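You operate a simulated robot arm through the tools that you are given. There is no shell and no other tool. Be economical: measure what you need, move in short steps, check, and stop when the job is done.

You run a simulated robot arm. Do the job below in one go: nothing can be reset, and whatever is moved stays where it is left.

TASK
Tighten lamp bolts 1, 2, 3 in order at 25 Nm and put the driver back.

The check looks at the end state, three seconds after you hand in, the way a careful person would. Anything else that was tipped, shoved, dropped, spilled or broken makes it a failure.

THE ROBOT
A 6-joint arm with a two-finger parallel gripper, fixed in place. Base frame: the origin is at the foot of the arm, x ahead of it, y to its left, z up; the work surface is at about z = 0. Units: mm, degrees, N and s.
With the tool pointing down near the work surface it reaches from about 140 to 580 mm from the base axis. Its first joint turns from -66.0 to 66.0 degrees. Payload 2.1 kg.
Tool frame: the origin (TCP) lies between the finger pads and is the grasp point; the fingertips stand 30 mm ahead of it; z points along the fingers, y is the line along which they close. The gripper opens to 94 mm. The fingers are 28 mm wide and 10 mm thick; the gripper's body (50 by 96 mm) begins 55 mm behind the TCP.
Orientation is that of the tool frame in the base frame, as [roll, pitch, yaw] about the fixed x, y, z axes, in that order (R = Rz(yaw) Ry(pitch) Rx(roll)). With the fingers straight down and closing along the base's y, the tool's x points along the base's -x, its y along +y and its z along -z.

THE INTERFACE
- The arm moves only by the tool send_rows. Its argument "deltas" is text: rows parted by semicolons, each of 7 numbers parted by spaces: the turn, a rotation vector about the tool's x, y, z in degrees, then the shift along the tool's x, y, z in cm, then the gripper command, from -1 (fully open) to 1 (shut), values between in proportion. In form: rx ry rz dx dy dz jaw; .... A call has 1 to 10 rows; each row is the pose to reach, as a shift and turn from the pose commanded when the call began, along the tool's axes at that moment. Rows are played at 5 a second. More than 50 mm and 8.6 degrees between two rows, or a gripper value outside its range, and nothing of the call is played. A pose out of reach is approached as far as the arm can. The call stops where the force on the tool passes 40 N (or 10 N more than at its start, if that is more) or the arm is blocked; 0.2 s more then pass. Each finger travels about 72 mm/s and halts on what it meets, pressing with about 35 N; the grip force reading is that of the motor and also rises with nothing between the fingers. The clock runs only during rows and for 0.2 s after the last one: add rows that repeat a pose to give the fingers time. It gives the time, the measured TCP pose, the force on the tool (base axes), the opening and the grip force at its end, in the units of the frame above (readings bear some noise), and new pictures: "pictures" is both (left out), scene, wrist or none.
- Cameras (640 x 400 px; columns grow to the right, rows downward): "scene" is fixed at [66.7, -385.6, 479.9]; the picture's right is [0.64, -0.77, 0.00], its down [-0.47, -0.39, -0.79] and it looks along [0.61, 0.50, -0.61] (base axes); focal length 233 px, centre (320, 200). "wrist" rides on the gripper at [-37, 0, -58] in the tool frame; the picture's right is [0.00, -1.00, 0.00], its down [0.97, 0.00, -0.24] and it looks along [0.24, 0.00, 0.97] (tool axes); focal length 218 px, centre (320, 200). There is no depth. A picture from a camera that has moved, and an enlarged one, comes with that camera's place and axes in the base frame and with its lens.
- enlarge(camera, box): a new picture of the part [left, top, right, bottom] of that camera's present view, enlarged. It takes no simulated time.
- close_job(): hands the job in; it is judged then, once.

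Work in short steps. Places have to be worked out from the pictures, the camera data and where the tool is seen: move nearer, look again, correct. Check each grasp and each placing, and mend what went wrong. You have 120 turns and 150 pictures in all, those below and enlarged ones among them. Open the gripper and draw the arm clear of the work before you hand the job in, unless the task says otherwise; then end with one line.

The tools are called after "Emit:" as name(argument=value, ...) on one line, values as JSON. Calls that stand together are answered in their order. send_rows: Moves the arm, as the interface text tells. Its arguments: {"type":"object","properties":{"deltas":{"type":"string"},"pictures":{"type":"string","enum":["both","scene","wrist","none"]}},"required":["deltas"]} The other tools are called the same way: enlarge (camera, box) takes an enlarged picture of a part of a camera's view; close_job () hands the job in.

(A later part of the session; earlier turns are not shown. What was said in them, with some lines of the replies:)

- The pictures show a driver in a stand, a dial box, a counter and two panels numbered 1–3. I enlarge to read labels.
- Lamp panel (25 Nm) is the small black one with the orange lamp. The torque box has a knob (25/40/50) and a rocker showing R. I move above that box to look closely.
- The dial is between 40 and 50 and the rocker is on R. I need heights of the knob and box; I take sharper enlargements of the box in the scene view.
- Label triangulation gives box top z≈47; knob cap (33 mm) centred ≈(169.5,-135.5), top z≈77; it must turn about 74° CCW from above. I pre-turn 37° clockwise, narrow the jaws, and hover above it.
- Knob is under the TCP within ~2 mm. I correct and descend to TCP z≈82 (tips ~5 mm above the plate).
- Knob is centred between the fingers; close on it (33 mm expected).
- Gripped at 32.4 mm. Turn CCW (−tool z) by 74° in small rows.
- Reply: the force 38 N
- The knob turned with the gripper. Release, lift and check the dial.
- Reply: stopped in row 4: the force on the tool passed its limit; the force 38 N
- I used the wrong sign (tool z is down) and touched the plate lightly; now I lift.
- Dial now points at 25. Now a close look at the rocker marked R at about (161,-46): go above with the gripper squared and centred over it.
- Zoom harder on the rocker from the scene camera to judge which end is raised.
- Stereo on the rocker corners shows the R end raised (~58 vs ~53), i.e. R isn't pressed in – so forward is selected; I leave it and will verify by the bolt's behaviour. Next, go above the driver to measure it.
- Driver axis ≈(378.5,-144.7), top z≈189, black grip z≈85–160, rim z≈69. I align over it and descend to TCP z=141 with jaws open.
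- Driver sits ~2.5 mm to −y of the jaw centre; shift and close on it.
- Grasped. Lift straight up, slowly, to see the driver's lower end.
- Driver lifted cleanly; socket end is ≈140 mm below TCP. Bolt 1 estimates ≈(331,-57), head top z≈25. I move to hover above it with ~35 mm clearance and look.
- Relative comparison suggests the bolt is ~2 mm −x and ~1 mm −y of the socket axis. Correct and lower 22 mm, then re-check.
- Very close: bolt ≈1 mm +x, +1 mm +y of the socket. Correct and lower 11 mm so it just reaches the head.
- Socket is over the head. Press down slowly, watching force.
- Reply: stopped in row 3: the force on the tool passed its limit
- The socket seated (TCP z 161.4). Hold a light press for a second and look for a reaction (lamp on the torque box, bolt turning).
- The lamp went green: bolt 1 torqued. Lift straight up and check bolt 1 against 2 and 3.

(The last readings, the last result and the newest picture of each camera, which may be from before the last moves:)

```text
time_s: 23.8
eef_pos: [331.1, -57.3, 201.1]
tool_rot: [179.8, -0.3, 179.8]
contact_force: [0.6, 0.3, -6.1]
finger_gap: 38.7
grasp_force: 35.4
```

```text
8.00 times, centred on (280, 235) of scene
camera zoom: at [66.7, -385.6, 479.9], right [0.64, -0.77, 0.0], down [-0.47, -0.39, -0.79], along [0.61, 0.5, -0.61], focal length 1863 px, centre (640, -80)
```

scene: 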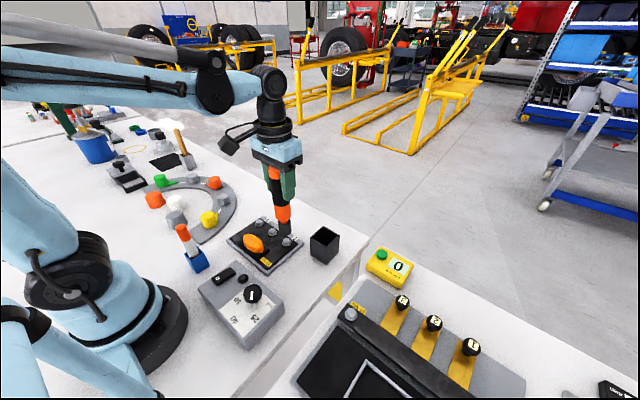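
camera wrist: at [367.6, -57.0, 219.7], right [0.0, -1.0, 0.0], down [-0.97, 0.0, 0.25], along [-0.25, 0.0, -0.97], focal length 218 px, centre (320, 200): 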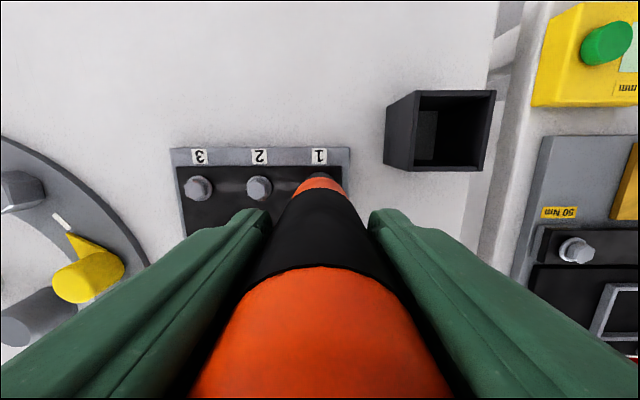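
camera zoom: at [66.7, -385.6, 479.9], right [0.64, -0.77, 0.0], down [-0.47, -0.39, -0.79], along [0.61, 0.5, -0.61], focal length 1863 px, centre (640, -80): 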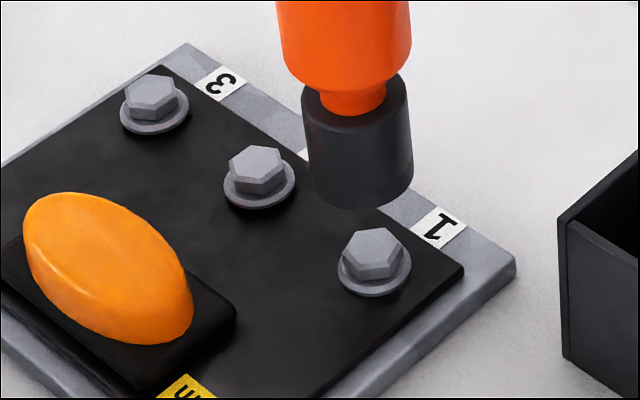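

Bolt 1 turned and sank slightly – tightened. Move +56 mm in y over bolt 2, then lower to ~13 mm clearance and inspect.

Emit:
send_rows(deltas="0 0 0 0 1.4 0 0.6;0 0 0 0 2.8 0 0.6;0 0 0 0 4.2 0 0.6;0 0 0 0 5.6 0 0.6;0 0 0 0 5.6 1 0.6;0 0 0 0 5.6 2 0.6;0 0 0 0 5.6 2 0.6", pictures="none")

Emit:
enlarge(camera="scene", box=[240, 200, 300, 250])

Emit:
enlarge(camera="wrist", box=[240, 120, 400, 220])

```text
time_s: 25.4
eef_pos: [330.0, -0.9, 180.6]
tool_rot: [179.8, -0.3, 179.8]
contact_force: [-0.8, 0.5, -5.8]
finger_gap: 38.7
grasp_force: 35.4
```

```text
8.00 times, centred on (270, 225) of scene
camera zoom: at [66.7, -385.6, 479.9], right [0.64, -0.77, 0.0], down [-0.47, -0.39, -0.79], along [0.61, 0.5, -0.61], focal length 1863 px, centre (720, 0)
```

zoom: 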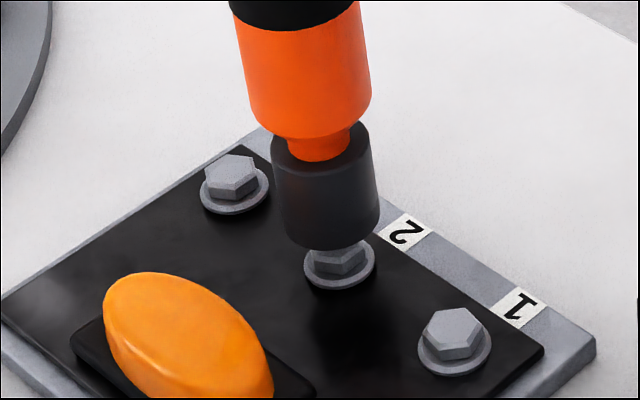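

```text
4.00 times, centred on (320, 170) of wrist
camera zoom: at [368.4, -0.9, 240.3], right [0.0, -1.0, 0.0], down [-0.97, 0.0, 0.25], along [-0.25, 0.0, -0.97], focal length 873 px, centre (320, 320)
```

zoom: 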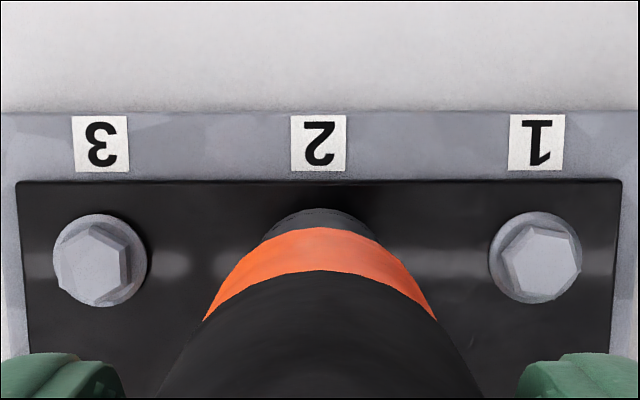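

By spacing (55 mm) bolt 2 lies ≈1 mm −y. Shift and lower to the head.

Emit:
send_rows(deltas="0 0 0 0 -0.1 0 0.6;0 0 0 0 -0.1 0.6 0.6;0 0 0 0 -0.1 1.1 0.6;0 0 0 0 -0.1 1.1 0.6", pictures="none")

Emit:
enlarge(camera="scene", box=[240, 200, 300, 250])

```text
time_s: 26.4
eef_pos: [330.7, -2.0, 171.0]
tool_rot: [179.8, -0.3, 179.8]
contact_force: [0.0, 0.0, -6.5]
finger_gap: 38.9
grasp_force: 35.4
```

```text
8.00 times, centred on (270, 225) of scene
camera zoom: at [66.7, -385.6, 479.9], right [0.64, -0.77, 0.0], down [-0.47, -0.39, -0.79], along [0.61, 0.5, -0.61], focal length 1863 px, centre (720, 0)
```

zoom: 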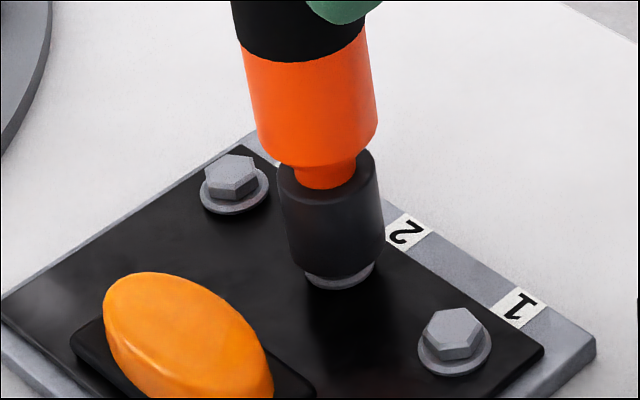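

Aligned. Press down gently until contact.

Emit:
send_rows(deltas="0 0 0 0 0 0.3 0.6;0 0 0 0 0 0.6 0.6;0 0 0 0 0 0.8 0.6;0 0 0 0 0 0.9 0.6;0 0 0 0 0 1.0 0.6", pictures="none")

Emit:
enlarge(camera="scene", box=[200, 210, 310, 300])

```text
time_s: 27.7
eef_pos: [330.6, -2.4, 162.9]
tool_rot: [179.8, -0.3, 179.7]
contact_force: [2.3, -1.4, 8.9]
finger_gap: 39.0
grasp_force: 34.6
stopped in row 5: the force on the tool passed its limit (the readings are from after the stop); the commanded pose is now the measured one
```

```text
4.44 times, centred on (255, 255) of scene
camera zoom: at [66.6, -385.6, 479.9], right [0.64, -0.77, 0.0], down [-0.47, -0.39, -0.79], along [0.61, 0.5, -0.61], focal length 1035 px, centre (609, -44)
```

zoom: 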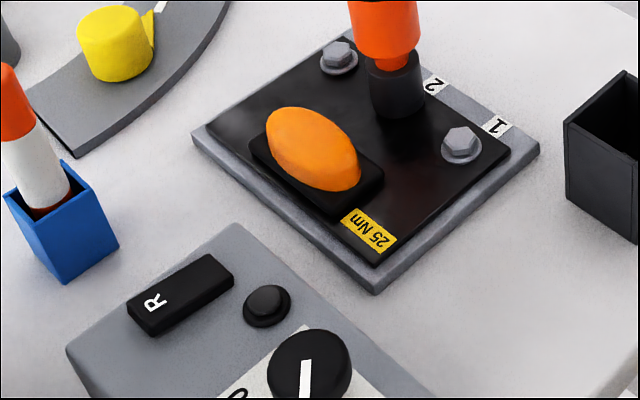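

Seated; lamp is off while running. Hold a light press.

Emit:
send_rows(deltas="0 0 0 0 0 0.1 0.6;0 0 0 0 0 0.1 0.6;0 0 0 0 0 0.1 0.6;0 0 0 0 0 0.1 0.6;0 0 0 0 0 0.1 0.6;0 0 0 0 0 0.1 0.6", pictures="none")

Emit:
enlarge(camera="scene", box=[200, 210, 310, 300])

```text
time_s: 29.1
eef_pos: [330.6, -2.2, 160.9]
tool_rot: [179.8, -0.4, 179.8]
contact_force: [-1.0, -3.1, 10.0]
finger_gap: 38.8
grasp_force: 35.3
```

```text
4.44 times, centred on (255, 255) of scene
camera zoom: at [66.6, -385.6, 479.9], right [0.64, -0.77, 0.0], down [-0.47, -0.39, -0.79], along [0.61, 0.5, -0.61], focal length 1035 px, centre (609, -44)
```

zoom: 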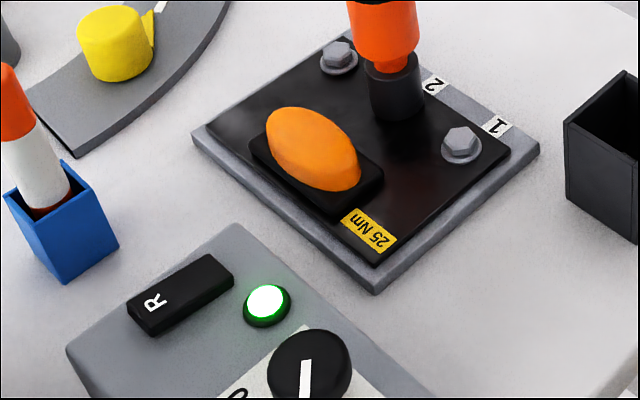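

Green again: bolt 2 done. Lift 40 mm, move +55 mm in y over bolt 3, and lower to the near-head height.

Emit:
send_rows(deltas="0 0 0 0 0 -0.5 0.6;0 0 0 0 0 -2 0.6;0 0 0 0 0 -4 0.6;0 0 0 0 1.4 -4 0.6;0 0 0 0 2.8 -4 0.6;0 0 0 0 4.2 -4 0.6;0 0 0 0 5.5 -4 0.6;0 0 0 0 5.5 -2.5 0.6;0 0 0 0 5.5 -1.3 0.6;0 0 0 0 5.5 -1.2 0.6", pictures="none")

Emit:
enlarge(camera="scene", box=[230, 190, 290, 240])

Emit:
enlarge(camera="wrist", box=[260, 120, 420, 220])

```text
time_s: 31.3
eef_pos: [331.2, 52.2, 171.4]
tool_rot: [179.8, -0.3, 179.7]
contact_force: [0.0, 0.7, -5.0]
finger_gap: 38.8
grasp_force: 35.2
```

```text
8.00 times, centred on (260, 215) of scene
camera zoom: at [66.7, -385.6, 479.9], right [0.64, -0.77, 0.0], down [-0.47, -0.39, -0.79], along [0.61, 0.5, -0.61], focal length 1863 px, centre (800, 80)
```

zoom: 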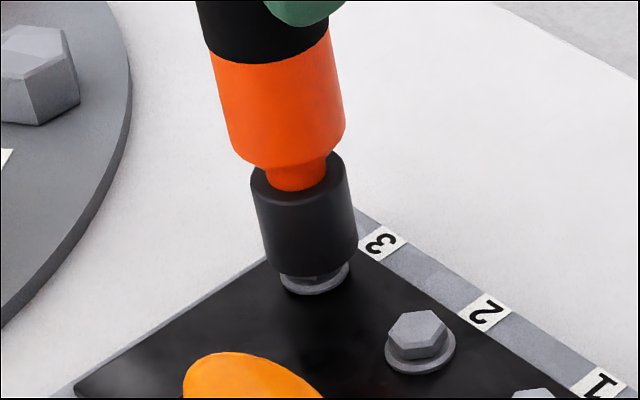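

```text
4.00 times, centred on (340, 170) of wrist
camera zoom: at [368.2, 52.8, 231.2], right [0.0, -1.0, 0.0], down [-0.97, 0.0, 0.25], along [-0.25, 0.0, -0.97], focal length 873 px, centre (240, 320)
```

zoom: 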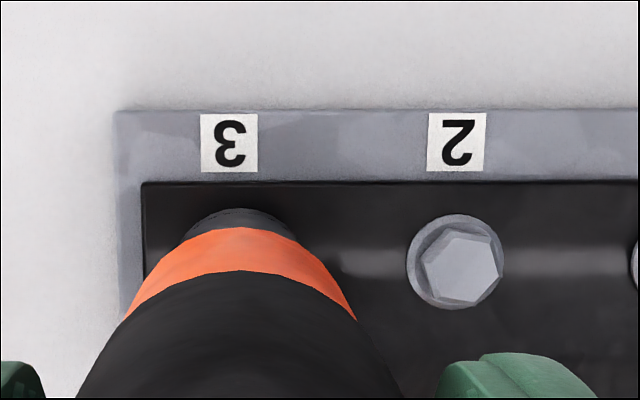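

Bolt 3 is well aligned (expected y≈53). Press down gently.

Emit:
send_rows(deltas="0 0 0 0 0.06 0.3 0.6;0 0 0 0 0.06 0.6 0.6;0 0 0 0 0.06 0.8 0.6;0 0 0 0 0.06 0.9 0.6;0 0 0 0 0.06 1.0 0.6", pictures="none")

Emit:
enlarge(camera="scene", box=[200, 200, 310, 290])

```text
time_s: 32.5
eef_pos: [329.8, 52.8, 162.5]
tool_rot: [179.7, -0.4, 179.8]
contact_force: [1.0, 0.4, -3.5]
finger_gap: 38.9
grasp_force: 34.4
```

```text
4.44 times, centred on (255, 245) of scene
camera zoom: at [66.7, -385.6, 479.9], right [0.64, -0.77, 0.0], down [-0.47, -0.39, -0.79], along [0.61, 0.5, -0.61], focal length 1035 px, centre (609, 0)
```

zoom: 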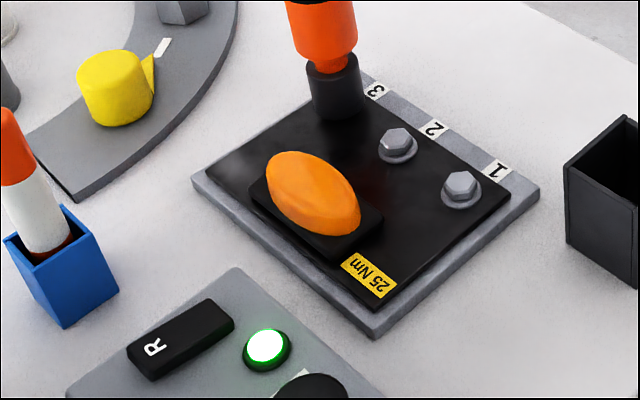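

Only light contact so far (lamp still from bolt 2). Press on a little further.

Emit:
send_rows(deltas="0 0 0 0 0 0.05 0.6;0 0 0 0 0 0.1 0.6;0 0 0 0 0 0.15 0.6;0 0 0 0 0 0.2 0.6;0 0 0 0 0 0.2 0.6", pictures="none")

Emit:
enlarge(camera="scene", box=[200, 200, 310, 290])

```text
time_s: 33.7
eef_pos: [330.9, 53.3, 160.9]
tool_rot: [179.8, -0.4, 179.7]
contact_force: [-0.8, -0.6, 27.2]
finger_gap: 38.5
grasp_force: 34.6
```

```text
4.44 times, centred on (255, 245) of scene
camera zoom: at [66.6, -385.7, 479.9], right [0.64, -0.77, 0.0], down [-0.47, -0.39, -0.79], along [0.61, 0.5, -0.61], focal length 1035 px, centre (609, 0)
```

zoom: 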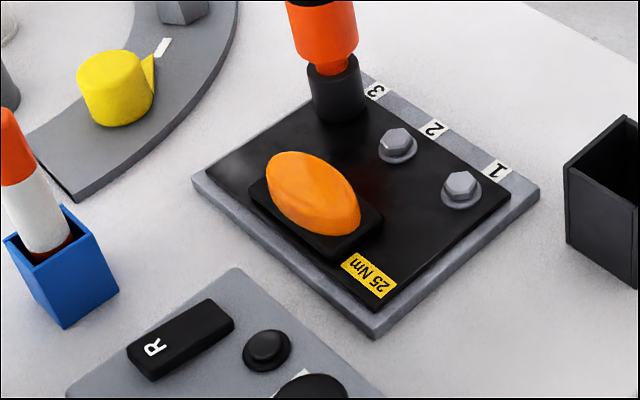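

It's running now (lamp off). Hold the same pose.

Emit:
send_rows(deltas="0 0 0 0 0 0 0.6;0 0 0 0 0 0 0.6;0 0 0 0 0 0 0.6;0 0 0 0 0 0 0.6;0 0 0 0 0 0 0.6", pictures="none")

Emit:
enlarge(camera="scene", box=[200, 200, 310, 290])

```text
time_s: 34.9
eef_pos: [331.1, 53.6, 159.3]
tool_rot: [179.6, -0.5, 179.7]
contact_force: [1.6, 1.9, -5.8]
finger_gap: 38.7
grasp_force: 34.8
```

```text
4.44 times, centred on (255, 245) of scene
camera zoom: at [66.7, -385.6, 479.9], right [0.64, -0.77, 0.0], down [-0.47, -0.39, -0.79], along [0.61, 0.5, -0.61], focal length 1035 px, centre (609, 0)
```

zoom: 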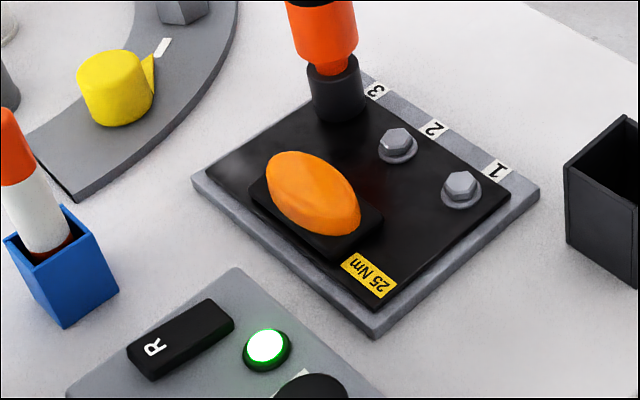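

Green: bolt 3 done. Lift straight up to z≈270 and check.

Emit:
send_rows(deltas="0 0 0 0 0 -0.5 0.6;0 0 0 0 0 -2 0.6;0 0 0 0 0 -4.5 0.6;0 0 0 0 0 -7.5 0.6;0 0 0 0 0 -11 0.6;0 0 0 0 0 -11 0.6", pictures="none")

Emit:
enlarge(camera="scene", box=[200, 160, 310, 300])

```text
time_s: 36.3
eef_pos: [331.9, 53.8, 270.9]
tool_rot: [179.7, -0.4, 179.7]
contact_force: [-0.5, 0.1, -5.7]
finger_gap: 38.6
grasp_force: 34.6
```

```text
2.86 times, centred on (255, 230) of scene
camera zoom: at [66.7, -385.6, 479.9], right [0.64, -0.77, 0.0], down [-0.47, -0.39, -0.79], along [0.61, 0.5, -0.61], focal length 666 px, centre (506, 114)
```

zoom: 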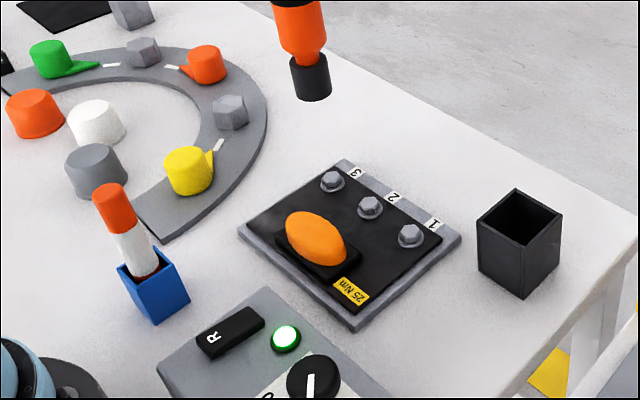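

All three bolts tightened. Carry the driver back above its stand (377.8,-145.1) at z≈271, squaring up the small tilt.

Emit:
send_rows(deltas="0.3 -0.4 -0.3 -0.7 -3 0 0.6;0.3 -0.4 -0.3 -1.4 -6 0 0.6;0.3 -0.4 -0.3 -2.2 -9.5 0 0.6;0.3 -0.4 -0.3 -3 -13 0 0.6;0.3 -0.4 -0.3 -3.8 -16.5 0 0.6;0.3 -0.4 -0.3 -4.4 -19 0 0.6;0.3 -0.4 -0.3 -4.6 -19.9 0 0.6;0.3 -0.4 -0.3 -4.6 -19.9 0 0.6", pictures="wrist")

Emit:
enlarge(camera="scene", box=[270, 120, 370, 270])

```text
time_s: 38.1
eef_pos: [376.5, -146.0, 270.0]
tool_rot: [-179.8, 0.1, -179.9]
contact_force: [0.7, -0.4, -5.6]
finger_gap: 38.9
grasp_force: 35.4
camera wrist: at [413.9, -145.8, 328.7], right [0.0, -1.0, 0.0], down [-0.97, 0.0, 0.24], along [-0.24, 0.0, -0.97], focal length 218 px, centre (320, 200)
```

wrist: 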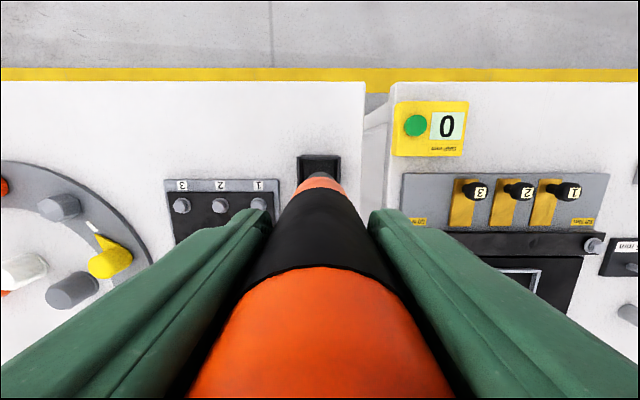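

```text
2.67 times, centred on (320, 195) of scene
camera zoom: at [66.7, -385.7, 479.9], right [0.64, -0.77, 0.0], down [-0.47, -0.39, -0.79], along [0.61, 0.5, -0.61], focal length 621 px, centre (320, 213)
```

zoom: 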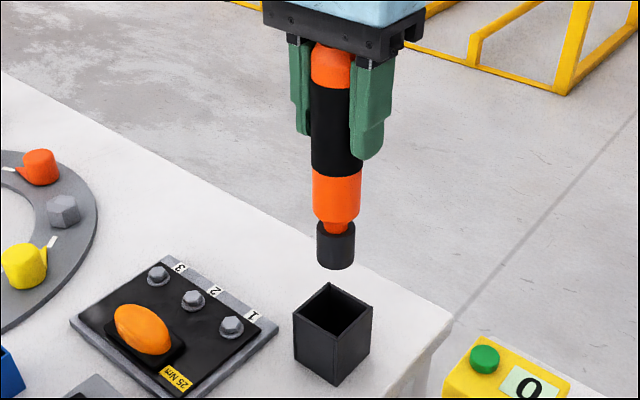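

Pose matches the pick-up view within ~1 mm. Lower the driver into the stand.

Emit:
send_rows(deltas="0 0 0 -0.08 0.07 1 0.6;0 0 0 -0.08 0.07 3.5 0.6;0 0 0 -0.08 0.07 5.5 0.6;0 0 0 -0.08 0.07 7 0.6;0 0 0 -0.08 0.07 9 0.6;0 0 0 -0.08 0.07 11 0.6;0 0 0 -0.08 0.07 12.2 0.6;0 0 0 -0.08 0.07 12.6 0.6")

```text
time_s: 39.9
eef_pos: [376.8, -146.4, 143.3]
tool_rot: [-179.9, 0.0, -180.0]
contact_force: [-1.1, 0.6, -4.7]
finger_gap: 38.7
grasp_force: 35.5
camera wrist: at [414.2, -145.3, 203.0], right [0.0, -1.0, 0.0], down [-0.97, 0.0, 0.24], along [-0.24, 0.0, -0.97], focal length 218 px, centre (320, 200)
```

scene: 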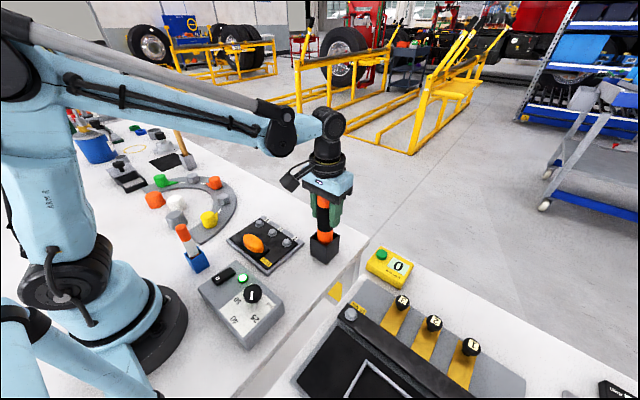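
wrist: 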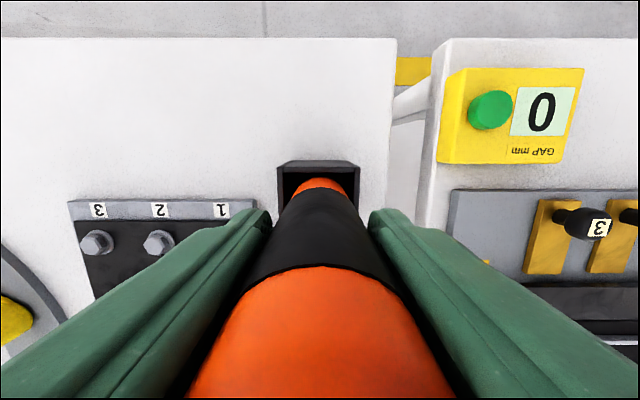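

In the stand, 2–3 mm above its original seat. Lower until it touches.

Emit:
send_rows(deltas="0 0 0 0 0 0.1 0.6;0 0 0 0 0 0.2 0.6;0 0 0 0 0 0.25 0.6;0 0 0 0 0 0.25 0.6", pictures="none")

```text
time_s: 40.9
eef_pos: [377.8, -145.2, 140.6]
tool_rot: [-180.0, 0.0, -179.9]
contact_force: [0.5, -0.1, -4.8]
finger_gap: 38.6
grasp_force: 34.8
```

Still hanging; continue in 1 mm steps.

Emit:
send_rows(deltas="0 0 0 0 0 0.1 0.6;0 0 0 0 0 0.2 0.6;0 0 0 0 0 0.25 0.6", pictures="none")

```text
time_s: 41.7
eef_pos: [376.9, -146.6, 140.2]
tool_rot: [-179.9, -0.1, -180.0]
contact_force: [0.5, -0.3, 6.7]
finger_gap: 38.5
grasp_force: 35.0
stopped in row 3: the force on the tool passed its limit (the readings are from after the stop); the commanded pose is now the measured one
```

Seated on the stand floor. Open the jaws fully, then lift clear.

Emit:
send_rows(deltas="0 0 0 0 0 0 0.1;0 0 0 0 0 0 -0.4;0 0 0 0 0 0 -1;0 0 0 0 0 0 -1;0 0 0 0 0 0 -1;0 0 0 0 0 -3 -1;0 0 0 0 0 -7 -1;0 0 0 0 0 -11 -1;0 0 0 0 0 -14 -1")

Emit:
enlarge(camera="scene", box=[190, 180, 360, 350])

```text
time_s: 43.7
eef_pos: [378.2, -146.0, 280.9]
tool_rot: [179.9, -0.2, -180.0]
contact_force: [-0.7, 0.6, 0.0]
finger_gap: 93.8
grasp_force: 0.0
camera wrist: at [415.0, -145.5, 340.3], right [0.0, -1.0, 0.0], down [-0.97, 0.0, 0.24], along [-0.24, 0.0, -0.97], focal length 218 px, centre (320, 200)
```

scene: 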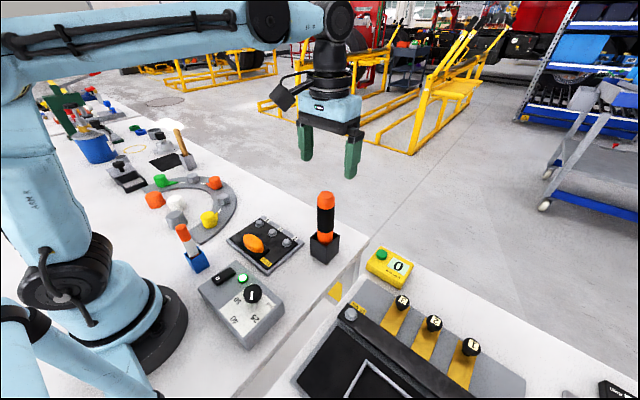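
wrist: 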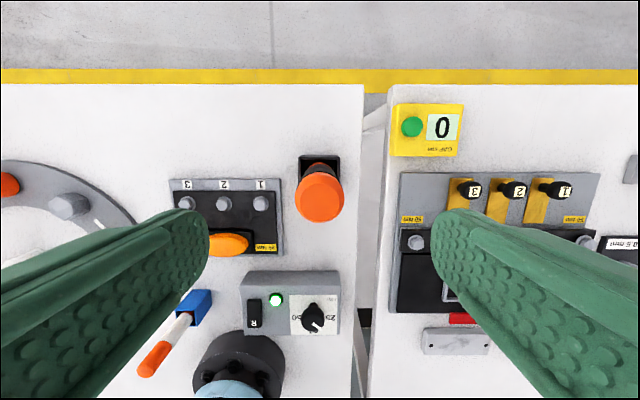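

```text
2.35 times, centred on (275, 265) of scene
camera zoom: at [66.7, -385.6, 479.9], right [0.64, -0.77, 0.0], down [-0.47, -0.39, -0.79], along [0.61, 0.5, -0.61], focal length 548 px, centre (426, 47)
```

zoom: 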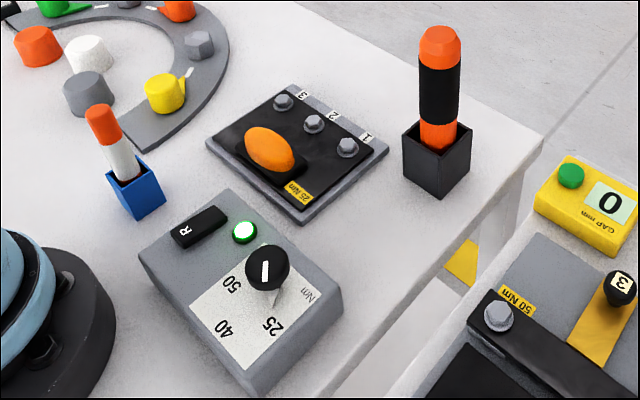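

Driver is back upright in its stand. One check of the bolt heads against the earlier same-frame view.

Emit:
enlarge(camera="scene", box=[250, 210, 310, 260])

```text
8.00 times, centred on (280, 235) of scene
camera zoom: at [66.7, -385.6, 479.9], right [0.64, -0.77, 0.0], down [-0.47, -0.39, -0.79], along [0.61, 0.5, -0.61], focal length 1863 px, centre (640, -80)
```

zoom: 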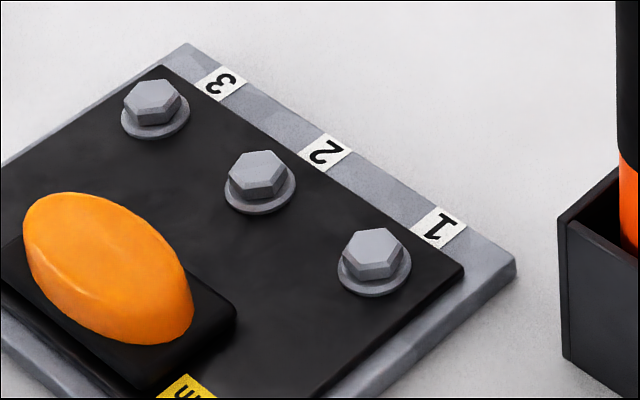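

All three heads sit about 2 mm lower than before, so the driver was running forward and the bolts are tight. The arm is clear and the gripper is open, so I hand in.

Emit:
close_job()

```text
The job is handed in.
```

Lamp bolts 1, 2 and 3 were tightened in order with the dial set at 25 Nm (green light after each), and the driver is back upright in its stand. During the dial setting the open fingertips briefly pressed on the torque box (about 37 N); nothing moved or was damaged that I could see.
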